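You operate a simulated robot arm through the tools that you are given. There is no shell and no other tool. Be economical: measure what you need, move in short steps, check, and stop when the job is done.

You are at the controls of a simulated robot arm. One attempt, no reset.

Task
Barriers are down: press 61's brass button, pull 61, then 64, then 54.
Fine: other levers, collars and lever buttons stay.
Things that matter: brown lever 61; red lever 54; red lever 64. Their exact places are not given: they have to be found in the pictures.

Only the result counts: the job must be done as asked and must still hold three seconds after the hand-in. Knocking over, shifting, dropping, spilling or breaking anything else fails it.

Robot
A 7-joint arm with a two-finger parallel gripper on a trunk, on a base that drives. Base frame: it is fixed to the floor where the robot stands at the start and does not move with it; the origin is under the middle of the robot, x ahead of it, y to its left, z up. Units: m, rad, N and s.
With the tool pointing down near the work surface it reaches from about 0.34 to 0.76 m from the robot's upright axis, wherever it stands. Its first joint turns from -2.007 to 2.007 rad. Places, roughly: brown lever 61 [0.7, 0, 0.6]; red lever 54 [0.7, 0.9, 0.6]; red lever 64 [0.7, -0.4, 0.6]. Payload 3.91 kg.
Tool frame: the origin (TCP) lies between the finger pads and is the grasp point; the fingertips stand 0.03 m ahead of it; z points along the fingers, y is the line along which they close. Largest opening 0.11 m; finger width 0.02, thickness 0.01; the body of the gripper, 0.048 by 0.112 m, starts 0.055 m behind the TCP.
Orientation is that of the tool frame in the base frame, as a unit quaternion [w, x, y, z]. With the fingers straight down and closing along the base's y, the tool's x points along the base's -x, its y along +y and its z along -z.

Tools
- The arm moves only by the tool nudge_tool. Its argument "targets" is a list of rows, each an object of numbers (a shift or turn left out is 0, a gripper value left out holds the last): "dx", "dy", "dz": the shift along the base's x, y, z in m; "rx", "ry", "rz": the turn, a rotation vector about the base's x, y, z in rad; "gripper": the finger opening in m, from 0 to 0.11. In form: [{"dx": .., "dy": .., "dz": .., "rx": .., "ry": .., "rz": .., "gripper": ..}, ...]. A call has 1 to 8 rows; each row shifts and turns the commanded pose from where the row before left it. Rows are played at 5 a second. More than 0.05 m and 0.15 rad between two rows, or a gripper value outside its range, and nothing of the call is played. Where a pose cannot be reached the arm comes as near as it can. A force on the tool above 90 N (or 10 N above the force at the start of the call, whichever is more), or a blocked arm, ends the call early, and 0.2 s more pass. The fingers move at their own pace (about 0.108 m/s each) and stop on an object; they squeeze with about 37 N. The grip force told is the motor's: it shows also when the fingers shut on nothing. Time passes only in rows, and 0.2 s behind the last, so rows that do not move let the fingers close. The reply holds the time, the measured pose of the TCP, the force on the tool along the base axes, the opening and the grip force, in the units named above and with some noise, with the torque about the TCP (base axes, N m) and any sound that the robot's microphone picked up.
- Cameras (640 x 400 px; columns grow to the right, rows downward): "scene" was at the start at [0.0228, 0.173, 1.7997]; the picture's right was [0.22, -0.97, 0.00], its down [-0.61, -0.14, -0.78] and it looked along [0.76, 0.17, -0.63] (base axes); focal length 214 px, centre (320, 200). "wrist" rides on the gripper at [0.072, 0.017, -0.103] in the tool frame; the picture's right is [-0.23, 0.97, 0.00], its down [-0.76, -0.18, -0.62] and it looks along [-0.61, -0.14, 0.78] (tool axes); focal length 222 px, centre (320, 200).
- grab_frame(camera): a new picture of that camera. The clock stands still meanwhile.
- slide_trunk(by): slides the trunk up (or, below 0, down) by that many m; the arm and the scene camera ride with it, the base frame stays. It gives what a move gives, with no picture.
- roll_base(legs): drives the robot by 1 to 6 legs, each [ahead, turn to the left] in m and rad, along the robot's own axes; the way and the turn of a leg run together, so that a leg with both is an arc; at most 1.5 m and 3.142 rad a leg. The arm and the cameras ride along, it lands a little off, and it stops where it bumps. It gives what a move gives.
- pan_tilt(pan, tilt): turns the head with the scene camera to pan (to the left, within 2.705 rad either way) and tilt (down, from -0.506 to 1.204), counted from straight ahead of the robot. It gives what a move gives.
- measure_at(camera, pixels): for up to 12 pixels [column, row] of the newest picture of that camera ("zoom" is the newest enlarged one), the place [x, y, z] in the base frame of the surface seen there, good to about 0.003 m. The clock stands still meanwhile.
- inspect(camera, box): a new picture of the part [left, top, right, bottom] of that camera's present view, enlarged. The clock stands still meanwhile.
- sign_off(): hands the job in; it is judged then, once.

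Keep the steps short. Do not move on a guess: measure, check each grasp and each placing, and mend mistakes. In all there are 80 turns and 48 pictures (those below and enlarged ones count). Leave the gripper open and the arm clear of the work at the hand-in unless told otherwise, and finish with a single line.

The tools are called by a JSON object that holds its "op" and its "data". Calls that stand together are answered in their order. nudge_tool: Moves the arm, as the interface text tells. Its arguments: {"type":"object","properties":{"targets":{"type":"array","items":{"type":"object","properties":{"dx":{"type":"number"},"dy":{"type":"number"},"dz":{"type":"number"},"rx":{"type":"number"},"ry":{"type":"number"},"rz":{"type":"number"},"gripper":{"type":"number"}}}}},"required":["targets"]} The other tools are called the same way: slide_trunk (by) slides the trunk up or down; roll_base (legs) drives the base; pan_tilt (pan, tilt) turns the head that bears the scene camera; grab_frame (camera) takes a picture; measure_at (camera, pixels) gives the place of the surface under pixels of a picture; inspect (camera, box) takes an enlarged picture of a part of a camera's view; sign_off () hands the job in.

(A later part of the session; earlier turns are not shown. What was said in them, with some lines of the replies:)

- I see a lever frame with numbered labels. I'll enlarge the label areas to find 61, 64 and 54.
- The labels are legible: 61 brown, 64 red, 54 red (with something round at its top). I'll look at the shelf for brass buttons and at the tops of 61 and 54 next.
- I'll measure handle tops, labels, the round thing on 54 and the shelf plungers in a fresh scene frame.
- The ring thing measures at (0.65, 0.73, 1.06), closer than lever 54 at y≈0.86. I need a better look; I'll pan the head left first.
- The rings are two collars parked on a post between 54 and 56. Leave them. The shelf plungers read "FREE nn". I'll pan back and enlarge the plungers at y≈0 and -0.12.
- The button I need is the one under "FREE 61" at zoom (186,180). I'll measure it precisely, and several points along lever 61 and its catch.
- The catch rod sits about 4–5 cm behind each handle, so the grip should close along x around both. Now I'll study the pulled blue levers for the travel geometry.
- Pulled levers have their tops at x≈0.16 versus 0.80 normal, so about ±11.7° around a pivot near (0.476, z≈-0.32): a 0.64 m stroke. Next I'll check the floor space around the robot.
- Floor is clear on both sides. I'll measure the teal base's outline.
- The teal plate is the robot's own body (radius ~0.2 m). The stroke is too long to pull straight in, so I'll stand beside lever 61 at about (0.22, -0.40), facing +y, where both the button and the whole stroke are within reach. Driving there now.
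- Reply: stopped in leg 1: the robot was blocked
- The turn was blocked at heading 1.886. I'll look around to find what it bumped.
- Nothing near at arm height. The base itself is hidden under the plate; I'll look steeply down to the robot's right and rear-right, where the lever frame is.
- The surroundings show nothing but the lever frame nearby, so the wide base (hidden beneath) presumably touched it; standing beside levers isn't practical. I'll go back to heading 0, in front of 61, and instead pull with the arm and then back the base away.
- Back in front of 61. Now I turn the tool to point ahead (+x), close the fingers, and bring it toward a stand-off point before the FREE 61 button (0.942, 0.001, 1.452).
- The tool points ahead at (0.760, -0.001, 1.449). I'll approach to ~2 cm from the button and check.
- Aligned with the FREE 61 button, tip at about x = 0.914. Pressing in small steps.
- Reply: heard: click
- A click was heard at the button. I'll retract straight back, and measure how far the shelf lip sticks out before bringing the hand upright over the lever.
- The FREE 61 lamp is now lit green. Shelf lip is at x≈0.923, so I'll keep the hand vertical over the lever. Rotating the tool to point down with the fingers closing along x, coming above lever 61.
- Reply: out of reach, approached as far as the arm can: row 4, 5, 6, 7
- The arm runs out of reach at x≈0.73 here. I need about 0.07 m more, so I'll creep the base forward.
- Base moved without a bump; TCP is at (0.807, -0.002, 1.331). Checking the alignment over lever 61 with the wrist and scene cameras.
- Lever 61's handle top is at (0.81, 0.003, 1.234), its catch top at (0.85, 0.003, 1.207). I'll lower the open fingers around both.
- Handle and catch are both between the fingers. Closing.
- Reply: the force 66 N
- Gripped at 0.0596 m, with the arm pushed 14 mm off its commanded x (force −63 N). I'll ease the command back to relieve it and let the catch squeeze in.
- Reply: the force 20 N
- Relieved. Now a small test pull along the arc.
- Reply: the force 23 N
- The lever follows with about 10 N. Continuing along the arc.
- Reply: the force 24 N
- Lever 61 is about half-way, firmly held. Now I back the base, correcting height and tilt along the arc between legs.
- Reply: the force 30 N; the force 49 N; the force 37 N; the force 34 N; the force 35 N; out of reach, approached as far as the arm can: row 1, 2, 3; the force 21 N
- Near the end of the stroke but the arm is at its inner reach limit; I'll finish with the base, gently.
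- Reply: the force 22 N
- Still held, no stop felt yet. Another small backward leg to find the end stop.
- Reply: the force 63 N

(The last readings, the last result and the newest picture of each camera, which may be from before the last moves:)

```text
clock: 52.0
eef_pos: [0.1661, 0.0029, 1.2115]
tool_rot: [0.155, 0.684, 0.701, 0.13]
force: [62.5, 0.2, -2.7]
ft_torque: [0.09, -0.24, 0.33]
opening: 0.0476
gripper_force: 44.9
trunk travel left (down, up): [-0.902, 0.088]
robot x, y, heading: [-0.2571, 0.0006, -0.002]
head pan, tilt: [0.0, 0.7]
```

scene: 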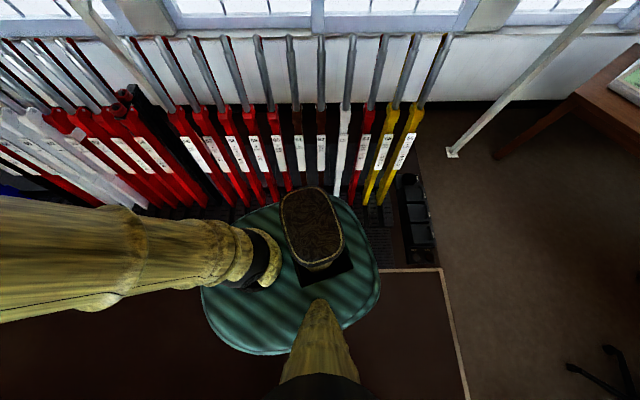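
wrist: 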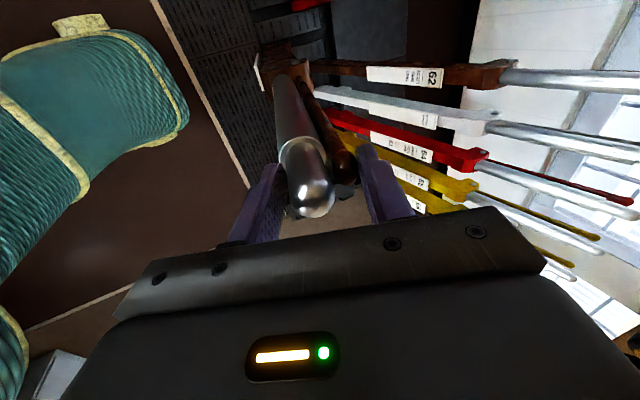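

+62 N: the end stop is reached at x≈0.166. Ease off, open, and lift clear.

{"op": "nudge_tool", "data": {"targets": [{"dx": 0.012}, {"gripper": 0.11}, {}, {}]}}

{"op": "nudge_tool", "data": {"targets": [{"dz": 0.03}, {"dz": 0.04}, {"dz": 0.04}]}}

{"op": "grab_frame", "data": {"camera": "wrist"}}

```text
clock: 53.0
eef_pos: [0.1679, 0.003, 1.2155]
tool_rot: [0.159, 0.683, 0.701, 0.132]
force: [-0.3, -0.2, 0.3]
ft_torque: [-0.01, 0.03, 0.0]
opening: 0.11
gripper_force: 0.1
trunk travel left (down, up): [-0.902, 0.088]
robot x, y, heading: [-0.2599, 0.0034, -0.004]
head pan, tilt: [0.0, 0.7]
```

```text
clock: 53.8
eef_pos: [0.1651, 0.0049, 1.3255]
tool_rot: [0.158, 0.684, 0.7, 0.132]
force: [-0.1, 0.4, 0.3]
ft_torque: [-0.03, -0.04, -0.01]
opening: 0.1101
gripper_force: 0.0
trunk travel left (down, up): [-0.902, 0.088]
robot x, y, heading: [-0.2549, -0.001, -0.005]
head pan, tilt: [0.0, 0.7]
```

```text
16 pictures are left
```

wrist: 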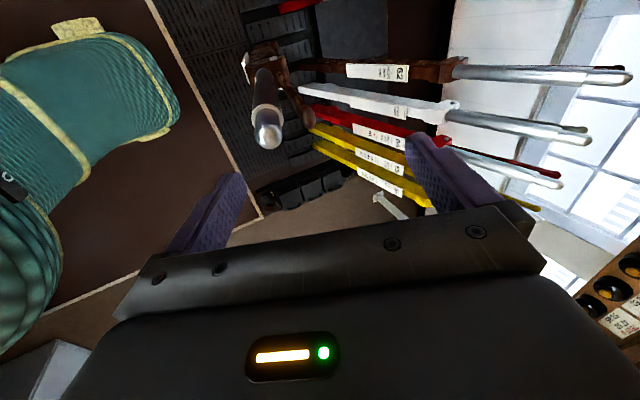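

Lever 61 stands pulled. I'll measure its top to confirm it's held at the full position, and lift the hand further for driving.

{"op": "measure_at", "data": {"camera": "wrist", "pixels": [[266, 135], [268, 122], [300, 110], [562, 183], [552, 172]]}}

{"op": "nudge_tool", "data": {"targets": [{"dz": 0.03, "dx": 0.02, "ry": 0.1}, {"dz": 0.03, "dx": 0.02, "ry": 0.1}, {"dz": 0.03, "dx": 0.02, "ry": 0.1}, {"dz": 0.02, "dx": 0.02, "ry": 0.08}]}}

```text
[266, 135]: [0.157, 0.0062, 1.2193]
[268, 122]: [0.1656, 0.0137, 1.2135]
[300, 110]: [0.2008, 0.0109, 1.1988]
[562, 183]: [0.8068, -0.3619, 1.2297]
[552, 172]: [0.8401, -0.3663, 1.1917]
```

```text
clock: 54.8
eef_pos: [0.251, 0.0029, 1.4362]
tool_rot: [0.022, 0.696, 0.718, 0.0]
force: [0.2, 0.5, 0.4]
ft_torque: [0.01, 0.03, -0.04]
opening: 0.1101
gripper_force: 0.0
trunk travel left (down, up): [-0.902, 0.088]
robot x, y, heading: [-0.2562, 0.0005, -0.005]
head pan, tilt: [0.0, 0.7]
```

61 is at the same place as the other pulled levers (top x≈0.157). I'll use the same wrist picture to check whether any base shows beyond the teal plate.

{"op": "measure_at", "data": {"camera": "wrist", "pixels": [[190, 110], [188, 60], [150, 180], [110, 230], [80, 280], [100, 80], [20, 100], [30, 260], [170, 30], [60, 20], [10, 20]]}}

```text
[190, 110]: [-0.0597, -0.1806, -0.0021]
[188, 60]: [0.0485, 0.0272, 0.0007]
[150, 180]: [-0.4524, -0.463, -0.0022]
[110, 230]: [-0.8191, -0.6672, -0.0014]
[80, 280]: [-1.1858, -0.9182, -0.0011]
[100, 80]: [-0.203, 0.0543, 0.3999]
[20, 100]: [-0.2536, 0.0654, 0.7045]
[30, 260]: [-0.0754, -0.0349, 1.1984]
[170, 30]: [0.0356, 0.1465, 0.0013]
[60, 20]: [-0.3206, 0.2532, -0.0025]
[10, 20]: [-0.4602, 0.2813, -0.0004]
```

The base is compact (floor is visible within ~0.25 m of its centre), so it fits between pulled levers. Moving across to lever 64 (y≈-0.366), staying back at x≈-0.26.

{"op": "roll_base", "data": {"legs": [[0, -1.566], [0.366, 0], [0, 1.571]]}}

```text
clock: 64.9
eef_pos: [0.2515, -0.3661, 1.4352]
tool_rot: [0.023, 0.692, 0.722, 0.0]
force: [-0.3, -0.1, -0.2]
ft_torque: [-0.01, 0.0, 0.03]
opening: 0.11
gripper_force: 0.0
trunk travel left (down, up): [-0.902, 0.088]
robot x, y, heading: [-0.2581, -0.3741, 0.015]
head pan, tilt: [0.0, 0.7]
```

{"op": "roll_base", "data": {"legs": [[0.345, -0.013]]}}

{"op": "nudge_tool", "data": {"targets": [{"dx": 0.04, "dz": -0.015}, {"dx": 0.04, "dz": -0.015}, {"dx": 0.04, "dz": -0.015}, {"dx": 0.04, "dz": -0.015}, {"dx": 0.03, "dz": -0.015}, {"dx": 0.02, "dz": -0.015}]}}

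{"op": "grab_frame", "data": {"camera": "wrist"}}

```text
clock: 67.1
eef_pos: [0.6021, -0.3671, 1.4346]
tool_rot: [0.023, 0.695, 0.719, -0.001]
force: [0.5, 0.4, -0.4]
ft_torque: [0.0, 0.01, -0.03]
opening: 0.11
gripper_force: 0.0
trunk travel left (down, up): [-0.902, 0.088]
robot x, y, heading: [0.0985, -0.3715, 0.003]
head pan, tilt: [0.0, 0.7]
```

```text
clock: 68.5
eef_pos: [0.8139, -0.3675, 1.3429]
tool_rot: [0.022, 0.695, 0.719, 0.0]
force: [-0.1, 0.4, -0.7]
ft_torque: [-0.01, 0.03, -0.02]
opening: 0.11
gripper_force: 0.0
trunk travel left (down, up): [-0.902, 0.088]
robot x, y, heading: [0.0931, -0.3702, 0.006]
head pan, tilt: [0.0, 0.7]
```

```text
15 pictures are left
```

wrist: 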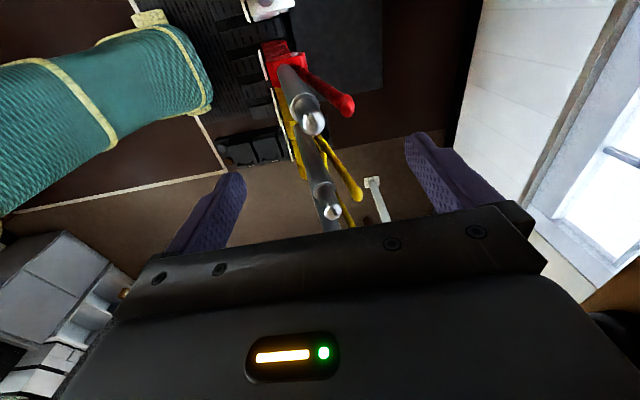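

The red lever with yellow next to it (65) below — with white (63) above in view — is 64. Measuring its top and catch.

{"op": "measure_at", "data": {"camera": "wrist", "pixels": [[312, 124], [305, 100], [347, 103], [352, 106], [333, 213]]}}

```text
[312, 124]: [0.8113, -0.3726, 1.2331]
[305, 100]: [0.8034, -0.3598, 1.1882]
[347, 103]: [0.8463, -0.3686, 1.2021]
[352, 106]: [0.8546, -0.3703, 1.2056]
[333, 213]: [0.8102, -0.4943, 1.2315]
```

{"op": "nudge_tool", "data": {"targets": [{"dx": 0.002, "dy": -0.002, "dz": -0.035}, {"dz": -0.035}, {"dz": -0.035}, {"dz": -0.03}, {"dz": -0.023}]}}

{"op": "nudge_tool", "data": {"targets": [{"gripper": 0.04}, {"dx": -0.003}, {"dx": -0.003, "gripper": 0}, {}, {}]}}

{"op": "grab_frame", "data": {"camera": "wrist"}}

```text
clock: 69.7
eef_pos: [0.8159, -0.3702, 1.1877]
tool_rot: [0.023, 0.695, 0.719, 0.001]
force: [0.5, 0.4, 0.9]
ft_torque: [0.04, 0.01, -0.01]
opening: 0.1099
gripper_force: 0.1
trunk travel left (down, up): [-0.902, 0.088]
robot x, y, heading: [0.0942, -0.3748, 0.006]
head pan, tilt: [0.0, 0.7]
```

```text
clock: 70.9
eef_pos: [0.8085, -0.3708, 1.189]
tool_rot: [0.023, 0.695, 0.718, 0.001]
force: [3.1, -1.4, 7.4]
ft_torque: [0.0, 2.61, -0.03]
opening: 0.0598
gripper_force: 45.0
trunk travel left (down, up): [-0.902, 0.088]
robot x, y, heading: [0.0911, -0.3707, 0.004]
head pan, tilt: [0.0, 0.7]
```

```text
14 pictures are left
```

wrist: 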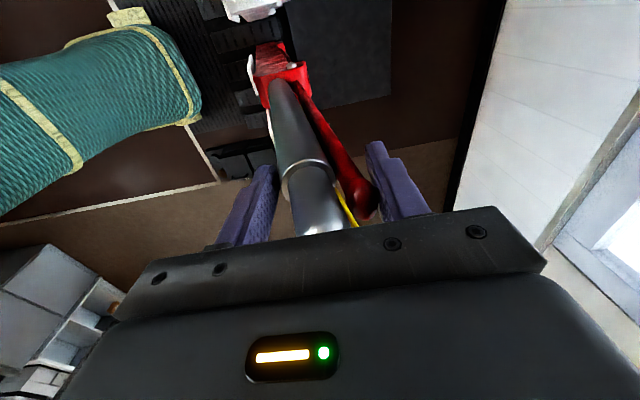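

Same good grip (0.0598 m) on 64. Pulling along the arc.

{"op": "nudge_tool", "data": {"targets": [{"dx": -0.014, "dz": 0.003, "ry": -0.009}, {"dx": -0.014, "dz": 0.003, "ry": -0.009}, {"dx": -0.03, "dz": 0.0056, "ry": -0.0195}, {"dx": -0.03, "dz": 0.005, "ry": -0.0195}, {"dx": -0.03, "dz": 0.0045, "ry": -0.0195}, {"dx": -0.03, "dz": 0.004, "ry": -0.0195}, {"dx": -0.03, "dz": 0.003, "ry": -0.0195}, {"dx": -0.03, "dz": 0.0027, "ry": -0.0195}]}}

```text
clock: 72.7
eef_pos: [0.6003, -0.3707, 1.2177]
tool_rot: [0.07, 0.692, 0.717, 0.047]
force: [-0.3, -0.7, -26.1]
ft_torque: [-0.25, 1.79, -0.04]
opening: 0.0588
gripper_force: 45.3
trunk travel left (down, up): [-0.902, 0.088]
robot x, y, heading: [0.094, -0.3786, 0.006]
head pan, tilt: [0.0, 0.7]
```

64 follows. Now backing the base with corrections.

{"op": "roll_base", "data": {"legs": [[-0.1, 0]]}}

{"op": "nudge_tool", "data": {"targets": [{"dz": 0.001, "ry": -0.032}, {"ry": -0.032}]}}

{"op": "roll_base", "data": {"legs": [[-0.1, 0]]}}

{"op": "nudge_tool", "data": {"targets": [{"dz": -0.002, "ry": -0.032}, {"dz": -0.001, "ry": -0.032}]}}

```text
clock: 73.9
eef_pos: [0.4978, -0.3698, 1.221]
tool_rot: [0.072, 0.694, 0.715, 0.049]
force: [-4.2, 5.2, 25.9]
ft_torque: [0.34, 2.43, 0.18]
opening: 0.0563
gripper_force: 45.0
trunk travel left (down, up): [-0.902, 0.088]
robot x, y, heading: [-0.0055, -0.3753, 0.003]
head pan, tilt: [0.0, 0.7]
```

```text
clock: 74.5
eef_pos: [0.4965, -0.3703, 1.22]
tool_rot: [0.092, 0.692, 0.713, 0.07]
force: [-10.1, 3.1, 11.4]
ft_torque: [0.23, 3.05, 0.04]
opening: 0.0592
gripper_force: 45.4
trunk travel left (down, up): [-0.902, 0.088]
robot x, y, heading: [-0.0045, -0.368, 0.004]
head pan, tilt: [0.0, 0.7]
```

```text
clock: 75.6
eef_pos: [0.3962, -0.37, 1.2184]
tool_rot: [0.091, 0.692, 0.713, 0.069]
force: [-10.6, 6.1, -14.3]
ft_torque: [0.06, 2.34, 0.18]
opening: 0.056
gripper_force: 44.5
trunk travel left (down, up): [-0.902, 0.088]
robot x, y, heading: [-0.1063, -0.3742, -0.004]
head pan, tilt: [0.0, 0.7]
```

```text
clock: 76.2
eef_pos: [0.3952, -0.3704, 1.2162]
tool_rot: [0.114, 0.689, 0.71, 0.091]
force: [-3.5, 3.7, 16.6]
ft_torque: [0.6, 2.82, 0.24]
opening: 0.059
gripper_force: 44.7
trunk travel left (down, up): [-0.902, 0.088]
robot x, y, heading: [-0.1078, -0.369, -0.0]
head pan, tilt: [0.0, 0.7]
```

{"op": "roll_base", "data": {"legs": [[-0.08, 0]]}}

{"op": "nudge_tool", "data": {"targets": [{"dz": -0.003, "ry": -0.026}, {"dz": -0.003, "ry": -0.026}]}}

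{"op": "roll_base", "data": {"legs": [[-0.08, 0]]}}

{"op": "nudge_tool", "data": {"targets": [{"dz": -0.005, "ry": -0.026}, {"dz": -0.004, "ry": -0.026}]}}

```text
clock: 77.3
eef_pos: [0.3139, -0.3705, 1.2148]
tool_rot: [0.111, 0.69, 0.71, 0.087]
force: [-10.5, 5.0, -34.6]
ft_torque: [0.13, 1.72, 0.0]
opening: 0.0564
gripper_force: 45.6
trunk travel left (down, up): [-0.902, 0.088]
robot x, y, heading: [-0.19, -0.3738, 0.002]
head pan, tilt: [0.0, 0.7]
```

```text
clock: 77.9
eef_pos: [0.3111, -0.3715, 1.2103]
tool_rot: [0.131, 0.687, 0.707, 0.108]
force: [-5.2, 2.9, 30.2]
ft_torque: [0.51, 2.2, 0.2]
opening: 0.0579
gripper_force: 45.4
trunk travel left (down, up): [-0.902, 0.088]
robot x, y, heading: [-0.1922, -0.3745, -0.004]
head pan, tilt: [0.0, 0.7]
```

```text
clock: 79.0
eef_pos: [0.2311, -0.3722, 1.2042]
tool_rot: [0.124, 0.689, 0.706, 0.103]
force: [-9.6, 5.5, -37.2]
ft_torque: [0.13, 1.69, 0.02]
opening: 0.0554
gripper_force: 45.1
trunk travel left (down, up): [-0.902, 0.088]
robot x, y, heading: [-0.2708, -0.3771, 0.002]
head pan, tilt: [0.0, 0.7]
```

```text
clock: 79.6
eef_pos: [0.2272, -0.372, 1.2022]
tool_rot: [0.148, 0.687, 0.701, 0.125]
force: [-8.3, 2.5, 47.9]
ft_torque: [0.33, 1.27, 0.16]
opening: 0.0575
gripper_force: 45.2
trunk travel left (down, up): [-0.902, 0.088]
robot x, y, heading: [-0.2674, -0.3741, -0.002]
head pan, tilt: [0.0, 0.7]
```

{"op": "roll_base", "data": {"legs": [[-0.05, 0]]}}

{"op": "nudge_tool", "data": {"targets": [{"dz": -0.004, "ry": -0.02}, {"dx": -0.01, "dz": -0.002, "ry": -0.01}, {"dx": -0.01, "dz": -0.002}]}}

```text
clock: 80.5
eef_pos: [0.1768, -0.3711, 1.192]
tool_rot: [0.139, 0.687, 0.704, 0.117]
force: [-11.5, -0.5, -36.9]
ft_torque: [0.09, 1.71, -0.02]
opening: 0.0559
gripper_force: 45.0
trunk travel left (down, up): [-0.902, 0.088]
robot x, y, heading: [-0.3182, -0.373, -0.005]
head pan, tilt: [0.0, 0.7]
```

```text
clock: 81.3
eef_pos: [0.1693, -0.3721, 1.1898]
tool_rot: [0.158, 0.685, 0.699, 0.134]
force: [43.7, 1.9, 35.4]
ft_torque: [0.47, 0.69, 0.17]
opening: 0.0572
gripper_force: 45.1
trunk travel left (down, up): [-0.902, 0.088]
robot x, y, heading: [-0.314, -0.3748, 0.001]
head pan, tilt: [0.0, 0.7]
```

End stop felt (+44 N at x=0.169). One slight extra pull, ease off, then release and lift.

{"op": "nudge_tool", "data": {"targets": [{"dx": -0.005}, {}, {"dx": 0.008}, {"gripper": 0.11}, {}, {}]}}

{"op": "nudge_tool", "data": {"targets": [{"dz": 0.03}, {"dz": 0.04}, {"dz": 0.04}, {"dz": 0.04}]}}

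{"op": "grab_frame", "data": {"camera": "wrist"}}

```text
clock: 82.7
eef_pos: [0.1606, -0.3719, 1.185]
tool_rot: [0.149, 0.685, 0.702, 0.127]
force: [4.4, 0.1, -0.4]
ft_torque: [0.02, 0.1, 0.03]
opening: 0.1099
gripper_force: 0.0
trunk travel left (down, up): [-0.902, 0.088]
robot x, y, heading: [-0.3167, -0.3749, 0.003]
head pan, tilt: [0.0, 0.7]
```

```text
clock: 83.7
eef_pos: [0.1582, -0.3725, 1.3368]
tool_rot: [0.15, 0.686, 0.7, 0.128]
force: [-0.7, 0.4, 1.0]
ft_torque: [0.0, 0.0, 0.03]
opening: 0.1102
gripper_force: 0.1
trunk travel left (down, up): [-0.902, 0.088]
robot x, y, heading: [-0.3161, -0.3712, -0.0]
head pan, tilt: [0.0, 0.7]
```

```text
13 pictures are left
```

wrist: 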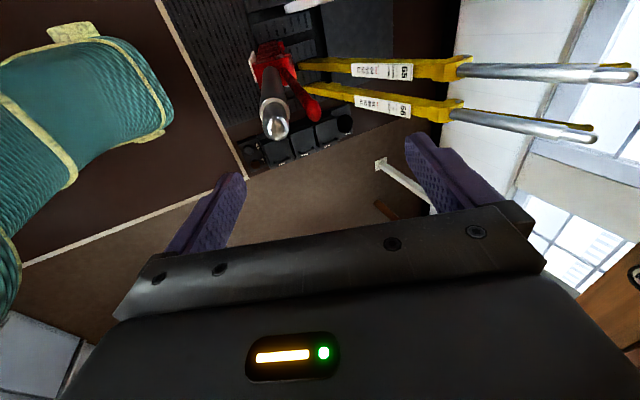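

{"op": "measure_at", "data": {"camera": "wrist", "pixels": [[275, 128], [275, 118], [314, 108]]}}

{"op": "nudge_tool", "data": {"targets": [{"dz": 0.03, "dx": 0.02, "ry": 0.1}, {"dz": 0.03, "dx": 0.02, "ry": 0.1}, {"dz": 0.03, "dx": 0.02, "ry": 0.1}, {"dz": 0.02, "dx": 0.02, "ry": 0.07}]}}

{"op": "roll_base", "data": {"legs": [[0, 1.571], [1.235, 0], [0, -1.571]]}}

```text
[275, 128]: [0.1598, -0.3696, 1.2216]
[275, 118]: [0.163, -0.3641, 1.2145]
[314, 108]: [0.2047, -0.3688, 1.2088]
```

```text
clock: 84.7
eef_pos: [0.2407, -0.3752, 1.4452]
tool_rot: [0.017, 0.697, 0.717, -0.002]
force: [0.7, -0.1, -0.4]
ft_torque: [0.0, 0.04, 0.03]
opening: 0.1098
gripper_force: 0.0
trunk travel left (down, up): [-0.902, 0.088]
robot x, y, heading: [-0.3221, -0.3706, -0.003]
head pan, tilt: [0.0, 0.7]
```

```text
clock: 98.7
eef_pos: [0.2165, 0.8758, 1.4457]
tool_rot: [0.018, 0.697, 0.717, 0.0]
force: [0.2, -0.2, -0.6]
ft_torque: [0.0, -0.01, -0.01]
opening: 0.11
gripper_force: 0.0
trunk travel left (down, up): [-0.902, 0.088]
robot x, y, heading: [-0.3417, 0.8788, -0.005]
head pan, tilt: [0.0, 0.7]
```

64's top is at x≈0.16, pulled and holding. Now at y≈0.88 in front of 54; I'll check with the scene camera where 54 and the collar post are before going in.

{"op": "pan_tilt", "data": {"pan": -0.1, "tilt": 0.6}}

{"op": "grab_frame", "data": {"camera": "scene"}}

```text
clock: 99.4
eef_pos: [0.2166, 0.8757, 1.4456]
tool_rot: [0.018, 0.697, 0.717, 0.0]
force: [0.4, 0.2, 0.0]
ft_torque: [0.01, 0.02, 0.01]
opening: 0.1099
gripper_force: 0.0
trunk travel left (down, up): [-0.902, 0.088]
robot x, y, heading: [-0.3433, 0.8739, -0.006]
head pan, tilt: [-0.099, 0.6]
```

```text
12 pictures are left
```

scene: 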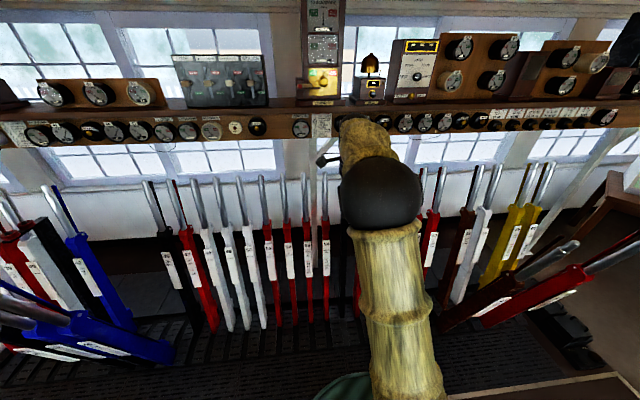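

{"op": "inspect", "data": {"camera": "scene", "box": [250, 150, 380, 290]}}

{"op": "measure_at", "data": {"camera": "scene", "pixels": [[325, 178], [325, 184], [304, 180], [326, 240], [345, 250], [336, 240]]}}

```text
2.86 times, centred on (315, 220) of scene
```

zoom: 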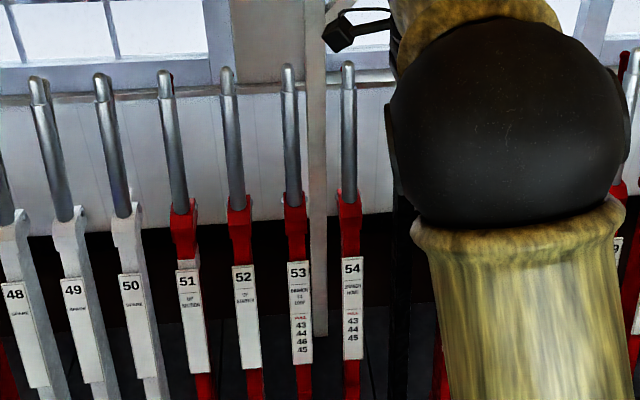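

```text
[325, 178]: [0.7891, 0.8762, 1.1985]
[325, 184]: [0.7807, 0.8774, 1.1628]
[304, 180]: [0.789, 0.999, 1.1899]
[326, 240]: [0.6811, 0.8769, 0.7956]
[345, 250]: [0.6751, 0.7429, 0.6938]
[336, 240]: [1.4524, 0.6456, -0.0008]
```

54 is at y≈0.876. A white support post stands near it between 53 and 54; I'll measure that post for clearance.

{"op": "measure_at", "data": {"camera": "zoom", "pixels": [[318, 150], [318, 60], [318, 30], [318, 10], [318, 250], [318, 320], [310, 110], [325, 110], [348, 70], [340, 42]]}}

```text
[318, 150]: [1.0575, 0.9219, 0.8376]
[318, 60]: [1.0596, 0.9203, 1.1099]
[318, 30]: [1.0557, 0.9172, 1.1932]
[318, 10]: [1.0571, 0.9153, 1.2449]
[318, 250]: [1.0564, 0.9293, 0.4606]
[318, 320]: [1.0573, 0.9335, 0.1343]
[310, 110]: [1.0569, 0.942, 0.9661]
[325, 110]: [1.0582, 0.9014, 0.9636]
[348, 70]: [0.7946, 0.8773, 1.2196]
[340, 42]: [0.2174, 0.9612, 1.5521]
```

The post is at x≈1.06, well behind. Driving up and reaching over 54.

{"op": "roll_base", "data": {"legs": [[0.43, 0.008]]}}

{"op": "nudge_tool", "data": {"targets": [{"dx": 0.04, "dz": -0.015}, {"dx": 0.04, "dz": -0.015}, {"dx": 0.04, "dz": -0.015}, {"dx": 0.03, "dz": -0.015}, {"dx": 0.01, "dz": -0.015}, {"dz": -0.015}]}}

{"op": "grab_frame", "data": {"camera": "wrist"}}

```text
clock: 102.0
eef_pos: [0.6475, 0.8778, 1.445]
tool_rot: [0.018, 0.696, 0.718, 0.0]
force: [0.4, 0.2, -0.3]
ft_torque: [0.02, 0.03, -0.01]
opening: 0.11
gripper_force: 0.0
trunk travel left (down, up): [-0.902, 0.088]
robot x, y, heading: [0.0816, 0.8777, -0.0]
head pan, tilt: [-0.099, 0.6]
```

```text
clock: 103.4
eef_pos: [0.8111, 0.8773, 1.3562]
tool_rot: [0.018, 0.695, 0.718, -0.001]
force: [0.1, -0.5, -0.5]
ft_torque: [0.03, 0.01, 0.0]
opening: 0.1099
gripper_force: 0.0
trunk travel left (down, up): [-0.902, 0.088]
robot x, y, heading: [0.0854, 0.8741, 0.001]
head pan, tilt: [-0.099, 0.6]
```

```text
10 pictures are left
```

wrist: 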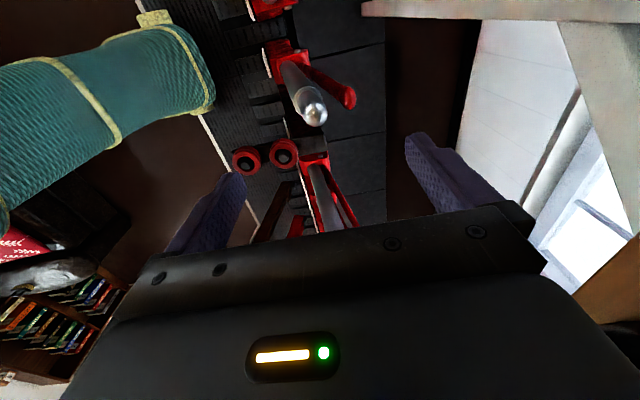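

{"op": "measure_at", "data": {"camera": "wrist", "pixels": [[316, 113], [347, 95], [352, 100], [245, 160], [283, 153], [318, 150], [300, 118], [235, 160]]}}

```text
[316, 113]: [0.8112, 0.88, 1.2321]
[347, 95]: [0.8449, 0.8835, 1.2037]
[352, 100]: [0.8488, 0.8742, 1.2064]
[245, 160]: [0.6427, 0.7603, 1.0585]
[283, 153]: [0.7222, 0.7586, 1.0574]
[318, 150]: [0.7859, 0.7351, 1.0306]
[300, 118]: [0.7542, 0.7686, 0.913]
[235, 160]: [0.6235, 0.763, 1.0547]
```

54's handle is at (0.811, 0.879), catch just behind; the collars (z≈1.06) are below my fingers' lowest height. Lowering and closing.

{"op": "nudge_tool", "data": {"targets": [{"dx": 0.004, "dy": 0.0005, "dz": -0.035}, {"dz": -0.035}, {"dz": -0.035}, {"dz": -0.035}, {"dz": -0.029}]}}

{"op": "nudge_tool", "data": {"targets": [{"gripper": 0.04}, {"dx": -0.003}, {"dx": -0.003, "gripper": 0}, {}, {}]}}

{"op": "grab_frame", "data": {"camera": "wrist"}}

```text
clock: 104.6
eef_pos: [0.8407, 0.8792, 1.2133]
tool_rot: [0.024, 0.695, 0.718, 0.007]
force: [-12.9, -1.2, 72.0]
ft_torque: [-0.35, 4.58, -0.19]
opening: 0.11
gripper_force: 0.1
out of reach, approached as far as the arm can: row 1, 2, 3, 4, 5
trunk travel left (down, up): [-0.902, 0.088]
robot x, y, heading: [0.086, 0.8753, 0.0]
head pan, tilt: [-0.099, 0.6]
```

```text
clock: 105.1
eef_pos: [0.8241, 0.8782, 1.2096]
tool_rot: [0.009, 0.696, 0.718, -0.011]
force: [-68.9, 0.2, 35.7]
ft_torque: [0.02, 3.57, -0.29]
opening: 0.0757
gripper_force: 34.4
trunk travel left (down, up): [-0.902, 0.088]
robot x, y, heading: [0.0839, 0.8724, 0.001]
head pan, tilt: [-0.099, 0.6]
stopped in row 2: the force on the tool passed its limit (the readings are from after the stop); the commanded pose is now the measured one
```

```text
9 pictures are left
```

wrist: 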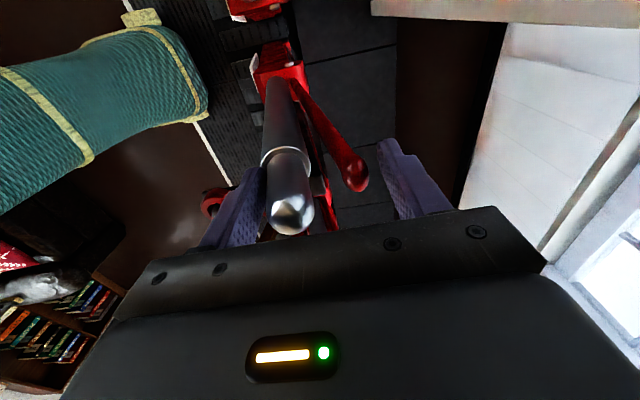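

The arm drifted forward at its reach limit and the near finger pressed the handle. I'll open, lift straight up, and bring the base a little closer before retrying.

{"op": "nudge_tool", "data": {"targets": [{"gripper": 0.11}, {}, {"dz": 0.02}, {"dz": 0.03}, {"dz": 0.03}, {"dz": 0.03}]}}

{"op": "roll_base", "data": {"legs": [[0.015, 0]]}}

```text
clock: 106.5
eef_pos: [0.8206, 0.8804, 1.3075]
tool_rot: [0.01, 0.696, 0.718, -0.008]
force: [-0.5, -0.8, 0.5]
ft_torque: [-0.02, -0.03, -0.03]
opening: 0.1102
gripper_force: 0.1
out of reach, approached as far as the arm can: row 4, 5, 6
trunk travel left (down, up): [-0.902, 0.088]
robot x, y, heading: [0.0869, 0.8775, 0.003]
head pan, tilt: [-0.099, 0.6]
```

```text
clock: 107.3
eef_pos: [0.8385, 0.8805, 1.3045]
tool_rot: [0.011, 0.695, 0.719, -0.009]
force: [-0.2, 0.5, -1.0]
ft_torque: [0.02, 0.03, 0.0]
opening: 0.1102
gripper_force: 0.0
trunk travel left (down, up): [-0.902, 0.088]
robot x, y, heading: [0.0992, 0.8755, 0.006]
head pan, tilt: [-0.099, 0.6]
```

{"op": "nudge_tool", "data": {"targets": [{"dx": -0.012}, {"dx": -0.012}, {}]}}

```text
clock: 108.1
eef_pos: [0.8125, 0.8805, 1.305]
tool_rot: [0.012, 0.695, 0.719, -0.008]
force: [0.3, -0.2, 0.1]
ft_torque: [0.0, -0.01, -0.01]
opening: 0.11
gripper_force: 0.2
trunk travel left (down, up): [-0.902, 0.088]
robot x, y, heading: [0.1005, 0.8727, -0.001]
head pan, tilt: [-0.099, 0.6]
```

Reach is fine now at (0.8125, 0.8805, 1.305). Lowering in two parts.

{"op": "nudge_tool", "data": {"targets": [{"dx": 0.002, "dy": -0.001, "dz": -0.025}, {"dz": -0.025}]}}

{"op": "grab_frame", "data": {"camera": "wrist"}}

```text
clock: 108.7
eef_pos: [0.8179, 0.8801, 1.2547]
tool_rot: [0.01, 0.696, 0.718, -0.009]
force: [-0.1, -0.7, -0.1]
ft_torque: [0.01, 0.02, 0.0]
opening: 0.1099
gripper_force: 0.1
trunk travel left (down, up): [-0.902, 0.088]
robot x, y, heading: [0.096, 0.8797, -0.003]
head pan, tilt: [-0.099, 0.6]
```

```text
8 pictures are left
```

wrist: 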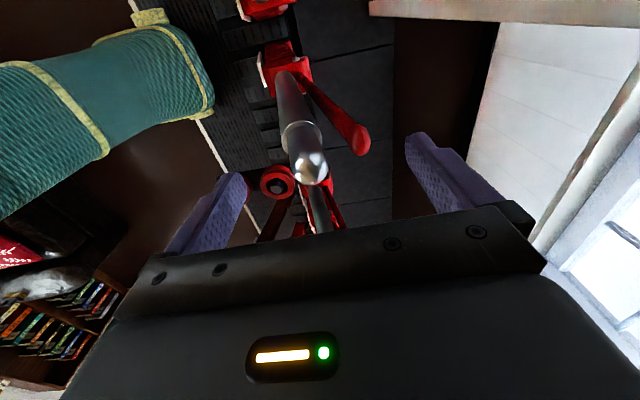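

Handle and catch are well between the fingers. Finishing the descent, then closing.

{"op": "nudge_tool", "data": {"targets": [{"dz": -0.025}, {"dz": -0.025}, {"dz": -0.018}]}}

{"op": "nudge_tool", "data": {"targets": [{"gripper": 0.04}, {"dx": -0.003}, {"dx": -0.003, "gripper": 0}, {}, {}]}}

```text
clock: 109.5
eef_pos: [0.8151, 0.8811, 1.1868]
tool_rot: [0.011, 0.696, 0.718, -0.008]
force: [0.2, 1.0, 0.0]
ft_torque: [0.0, 0.01, 0.01]
opening: 0.1099
gripper_force: 0.0
trunk travel left (down, up): [-0.902, 0.088]
robot x, y, heading: [0.0999, 0.875, 0.0]
head pan, tilt: [-0.099, 0.6]
```

```text
clock: 110.7
eef_pos: [0.8086, 0.8808, 1.1876]
tool_rot: [0.009, 0.695, 0.719, -0.009]
force: [-8.5, 1.8, -0.2]
ft_torque: [0.21, 2.59, -0.05]
opening: 0.0587
gripper_force: 44.6
trunk travel left (down, up): [-0.902, 0.088]
robot x, y, heading: [0.1005, 0.8754, 0.006]
head pan, tilt: [-0.099, 0.6]
```

Same clean grip (0.0587 m). Pulling 54 along the arc.

{"op": "nudge_tool", "data": {"targets": [{"dx": -0.014, "dz": 0.003, "ry": -0.009}, {"dx": -0.014, "dz": 0.003, "ry": -0.009}, {"dx": -0.03, "dz": 0.0056, "ry": -0.0195}, {"dx": -0.03, "dz": 0.005, "ry": -0.0195}, {"dx": -0.03, "dz": 0.0045, "ry": -0.0195}, {"dx": -0.03, "dz": 0.004, "ry": -0.0195}, {"dx": -0.03, "dz": 0.003, "ry": -0.0195}, {"dx": -0.03, "dz": 0.0027, "ry": -0.0195}]}}

```text
clock: 112.5
eef_pos: [0.6001, 0.8796, 1.2173]
tool_rot: [0.058, 0.694, 0.717, 0.036]
force: [-2.2, 3.6, -26.6]
ft_torque: [-0.04, 1.82, 0.1]
opening: 0.0576
gripper_force: 45.1
trunk travel left (down, up): [-0.902, 0.088]
robot x, y, heading: [0.1016, 0.8767, 0.002]
head pan, tilt: [-0.099, 0.6]
```

54 follows. Backing the base with the same corrections as for 64.

{"op": "roll_base", "data": {"legs": [[-0.1, 0]]}}

{"op": "nudge_tool", "data": {"targets": [{"dz": 0.001, "ry": -0.032}, {"ry": -0.032}]}}

{"op": "roll_base", "data": {"legs": [[-0.1, 0]]}}

{"op": "nudge_tool", "data": {"targets": [{"dz": -0.002, "ry": -0.032}, {"dz": -0.001, "ry": -0.032}]}}

{"op": "roll_base", "data": {"legs": [[-0.08, 0]]}}

{"op": "nudge_tool", "data": {"targets": [{"dz": -0.003, "ry": -0.026}, {"dz": -0.003, "ry": -0.026}]}}

```text
clock: 113.7
eef_pos: [0.4973, 0.8806, 1.2204]
tool_rot: [0.061, 0.695, 0.715, 0.04]
force: [-3.5, 6.0, 27.1]
ft_torque: [0.25, 2.32, 0.14]
opening: 0.0555
gripper_force: 44.8
trunk travel left (down, up): [-0.902, 0.088]
robot x, y, heading: [-0.0, 0.8747, -0.0]
head pan, tilt: [-0.099, 0.6]
```

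```text
clock: 114.3
eef_pos: [0.4968, 0.8806, 1.2194]
tool_rot: [0.081, 0.694, 0.713, 0.059]
force: [-8.3, 0.2, 5.3]
ft_torque: [0.21, 3.06, 0.02]
opening: 0.0579
gripper_force: 45.3
trunk travel left (down, up): [-0.902, 0.088]
robot x, y, heading: [0.0003, 0.8774, 0.002]
head pan, tilt: [-0.099, 0.6]
```

```text
clock: 115.4
eef_pos: [0.3958, 0.8793, 1.2175]
tool_rot: [0.079, 0.692, 0.715, 0.058]
force: [-10.4, -3.2, -30.3]
ft_torque: [0.06, 2.01, 0.1]
opening: 0.055
gripper_force: 45.3
trunk travel left (down, up): [-0.902, 0.088]
robot x, y, heading: [-0.1065, 0.876, 0.003]
head pan, tilt: [-0.099, 0.6]
```

```text
clock: 116.0
eef_pos: [0.3924, 0.8788, 1.2157]
tool_rot: [0.101, 0.69, 0.712, 0.081]
force: [-1.5, -2.4, 11.0]
ft_torque: [0.4, 2.99, 0.02]
opening: 0.0578
gripper_force: 44.7
trunk travel left (down, up): [-0.902, 0.088]
robot x, y, heading: [-0.1015, 0.8795, 0.005]
head pan, tilt: [-0.099, 0.6]
```

```text
clock: 117.1
eef_pos: [0.3122, 0.8789, 1.2124]
tool_rot: [0.098, 0.692, 0.711, 0.078]
force: [-9.9, 1.7, -37.3]
ft_torque: [0.1, 1.75, 0.02]
opening: 0.0551
gripper_force: 45.1
trunk travel left (down, up): [-0.902, 0.088]
robot x, y, heading: [-0.1821, 0.8719, 0.005]
head pan, tilt: [-0.099, 0.6]
```

```text
clock: 117.7
eef_pos: [0.3082, 0.8789, 1.2108]
tool_rot: [0.12, 0.689, 0.708, 0.099]
force: [-4.9, 2.2, 31.9]
ft_torque: [0.46, 2.09, 0.14]
opening: 0.057
gripper_force: 44.9
trunk travel left (down, up): [-0.902, 0.088]
robot x, y, heading: [-0.1872, 0.8763, 0.002]
head pan, tilt: [-0.099, 0.6]
```

{"op": "roll_base", "data": {"legs": [[-0.08, 0]]}}

{"op": "nudge_tool", "data": {"targets": [{"dz": -0.005, "ry": -0.026}, {"dz": -0.004, "ry": -0.026}]}}

{"op": "roll_base", "data": {"legs": [[-0.05, 0]]}}

{"op": "nudge_tool", "data": {"targets": [{"dz": -0.004, "ry": -0.02}, {"dx": -0.01, "dz": -0.002, "ry": -0.01}, {"dx": -0.01, "dz": -0.002}]}}

```text
clock: 118.7
eef_pos: [0.2269, 0.8805, 1.2044]
tool_rot: [0.114, 0.69, 0.709, 0.093]
force: [-10.9, 0.7, -37.5]
ft_torque: [0.11, 1.57, -0.04]
opening: 0.0544
gripper_force: 45.4
trunk travel left (down, up): [-0.902, 0.088]
robot x, y, heading: [-0.2645, 0.8756, 0.003]
head pan, tilt: [-0.099, 0.6]
```

```text
clock: 119.3
eef_pos: [0.2235, 0.8801, 1.2013]
tool_rot: [0.135, 0.686, 0.705, 0.116]
force: [-10.4, -2.3, 46.9]
ft_torque: [0.3, 1.41, 0.04]
opening: 0.0566
gripper_force: 44.8
trunk travel left (down, up): [-0.902, 0.088]
robot x, y, heading: [-0.2688, 0.8741, 0.006]
head pan, tilt: [-0.099, 0.6]
```

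```text
clock: 120.2
eef_pos: [0.1754, 0.88, 1.1927]
tool_rot: [0.127, 0.689, 0.706, 0.107]
force: [-11.8, -3.0, -38.8]
ft_torque: [0.04, 1.69, -0.02]
opening: 0.0555
gripper_force: 45.2
trunk travel left (down, up): [-0.902, 0.088]
robot x, y, heading: [-0.3132, 0.875, 0.006]
head pan, tilt: [-0.099, 0.6]
```

```text
clock: 121.0
eef_pos: [0.1691, 0.8802, 1.1902]
tool_rot: [0.147, 0.684, 0.704, 0.124]
force: [51.1, 1.1, 32.7]
ft_torque: [-0.02, 0.78, 0.19]
opening: 0.0563
gripper_force: 45.2
trunk travel left (down, up): [-0.902, 0.088]
robot x, y, heading: [-0.3144, 0.8734, -0.0]
head pan, tilt: [-0.099, 0.6]
```

End stop reached (+51 N, x=0.169). Slight extra pull, ease off, release, lift.

{"op": "nudge_tool", "data": {"targets": [{"dx": -0.004}, {}, {"dx": 0.008}, {"gripper": 0.11}, {}, {}]}}

{"op": "nudge_tool", "data": {"targets": [{"dz": 0.03}, {"dz": 0.04}, {"dz": 0.04}, {"dz": 0.04}]}}

{"op": "grab_frame", "data": {"camera": "wrist"}}

```text
clock: 122.5
eef_pos: [0.1585, 0.8801, 1.1842]
tool_rot: [0.138, 0.686, 0.704, 0.118]
force: [4.9, -0.4, -0.1]
ft_torque: [0.03, 0.1, -0.01]
opening: 0.1101
gripper_force: 0.2
trunk travel left (down, up): [-0.902, 0.088]
robot x, y, heading: [-0.3152, 0.8757, 0.001]
head pan, tilt: [-0.099, 0.6]
```

```text
clock: 123.5
eef_pos: [0.1573, 0.8756, 1.3355]
tool_rot: [0.138, 0.686, 0.704, 0.118]
force: [-0.5, 0.1, -0.2]
ft_torque: [0.04, 0.01, 0.0]
opening: 0.1101
gripper_force: 0.1
trunk travel left (down, up): [-0.902, 0.088]
robot x, y, heading: [-0.3149, 0.8725, 0.005]
head pan, tilt: [-0.099, 0.6]
```

```text
7 pictures are left
```

wrist: 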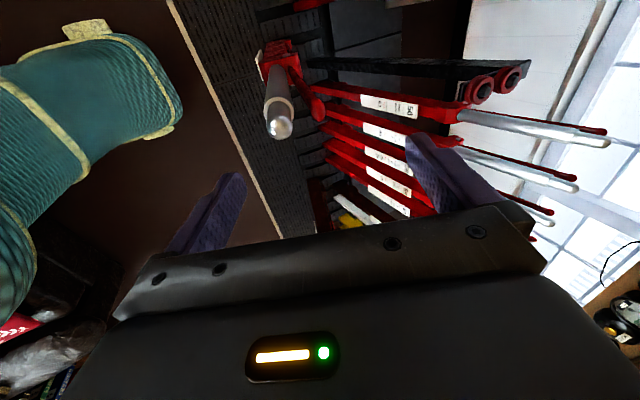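

54 holds pulled and the collars remain on their post. I'll lift clear, back off a bit, and check the whole frame.

{"op": "measure_at", "data": {"camera": "wrist", "pixels": [[280, 128], [318, 110]]}}

{"op": "nudge_tool", "data": {"targets": [{"dz": 0.04}, {"dz": 0.04}, {"dz": 0.03}]}}

{"op": "roll_base", "data": {"legs": [[-0.12, 0]]}}

{"op": "pan_tilt", "data": {"pan": -0.7, "tilt": 0.55}}

{"op": "grab_frame", "data": {"camera": "scene"}}

```text
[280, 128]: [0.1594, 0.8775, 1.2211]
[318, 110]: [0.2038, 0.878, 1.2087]
```

```text
clock: 124.2
eef_pos: [0.157, 0.881, 1.4448]
tool_rot: [0.139, 0.686, 0.704, 0.118]
force: [-0.2, 0.5, -0.6]
ft_torque: [-0.04, -0.02, 0.0]
opening: 0.1099
gripper_force: 0.0
trunk travel left (down, up): [-0.902, 0.088]
robot x, y, heading: [-0.3132, 0.8785, 0.003]
head pan, tilt: [-0.099, 0.6]
```

```text
clock: 125.5
eef_pos: [0.0344, 0.8815, 1.4452]
tool_rot: [0.139, 0.686, 0.704, 0.119]
force: [-0.4, 0.1, 0.0]
ft_torque: [0.03, -0.02, 0.01]
opening: 0.1099
gripper_force: 0.2
trunk travel left (down, up): [-0.902, 0.088]
robot x, y, heading: [-0.4359, 0.8734, -0.002]
head pan, tilt: [-0.099, 0.6]
```

```text
clock: 126.5
eef_pos: [0.0359, 0.8796, 1.445]
tool_rot: [0.14, 0.686, 0.705, 0.118]
force: [-0.4, -0.1, 0.4]
ft_torque: [-0.02, -0.01, 0.02]
opening: 0.1098
gripper_force: 0.0
trunk travel left (down, up): [-0.902, 0.088]
robot x, y, heading: [-0.4364, 0.8776, 0.003]
head pan, tilt: [-0.7, 0.55]
```

```text
6 pictures are left
```

scene: 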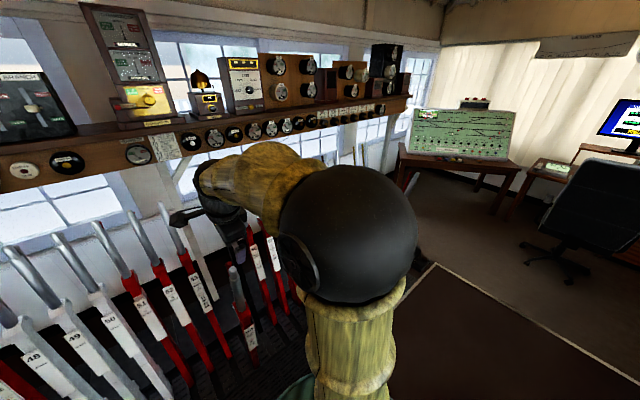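

54's top is at x≈0.159, matching the other pulled levers. 61 and 64 were both still pulled in the picture at 99 s. The gripper is open and the arm is clear, so I'm handing in.

{"op": "sign_off", "data": {}}

```text
The job is handed in.
```

I pressed the FREE 61 button and its lamp lit green. Then I pulled levers 61, 64 and 54 in that order, each to its end stop, and handed the job in; 61 and 64 were last seen still pulled just before I pulled 54.
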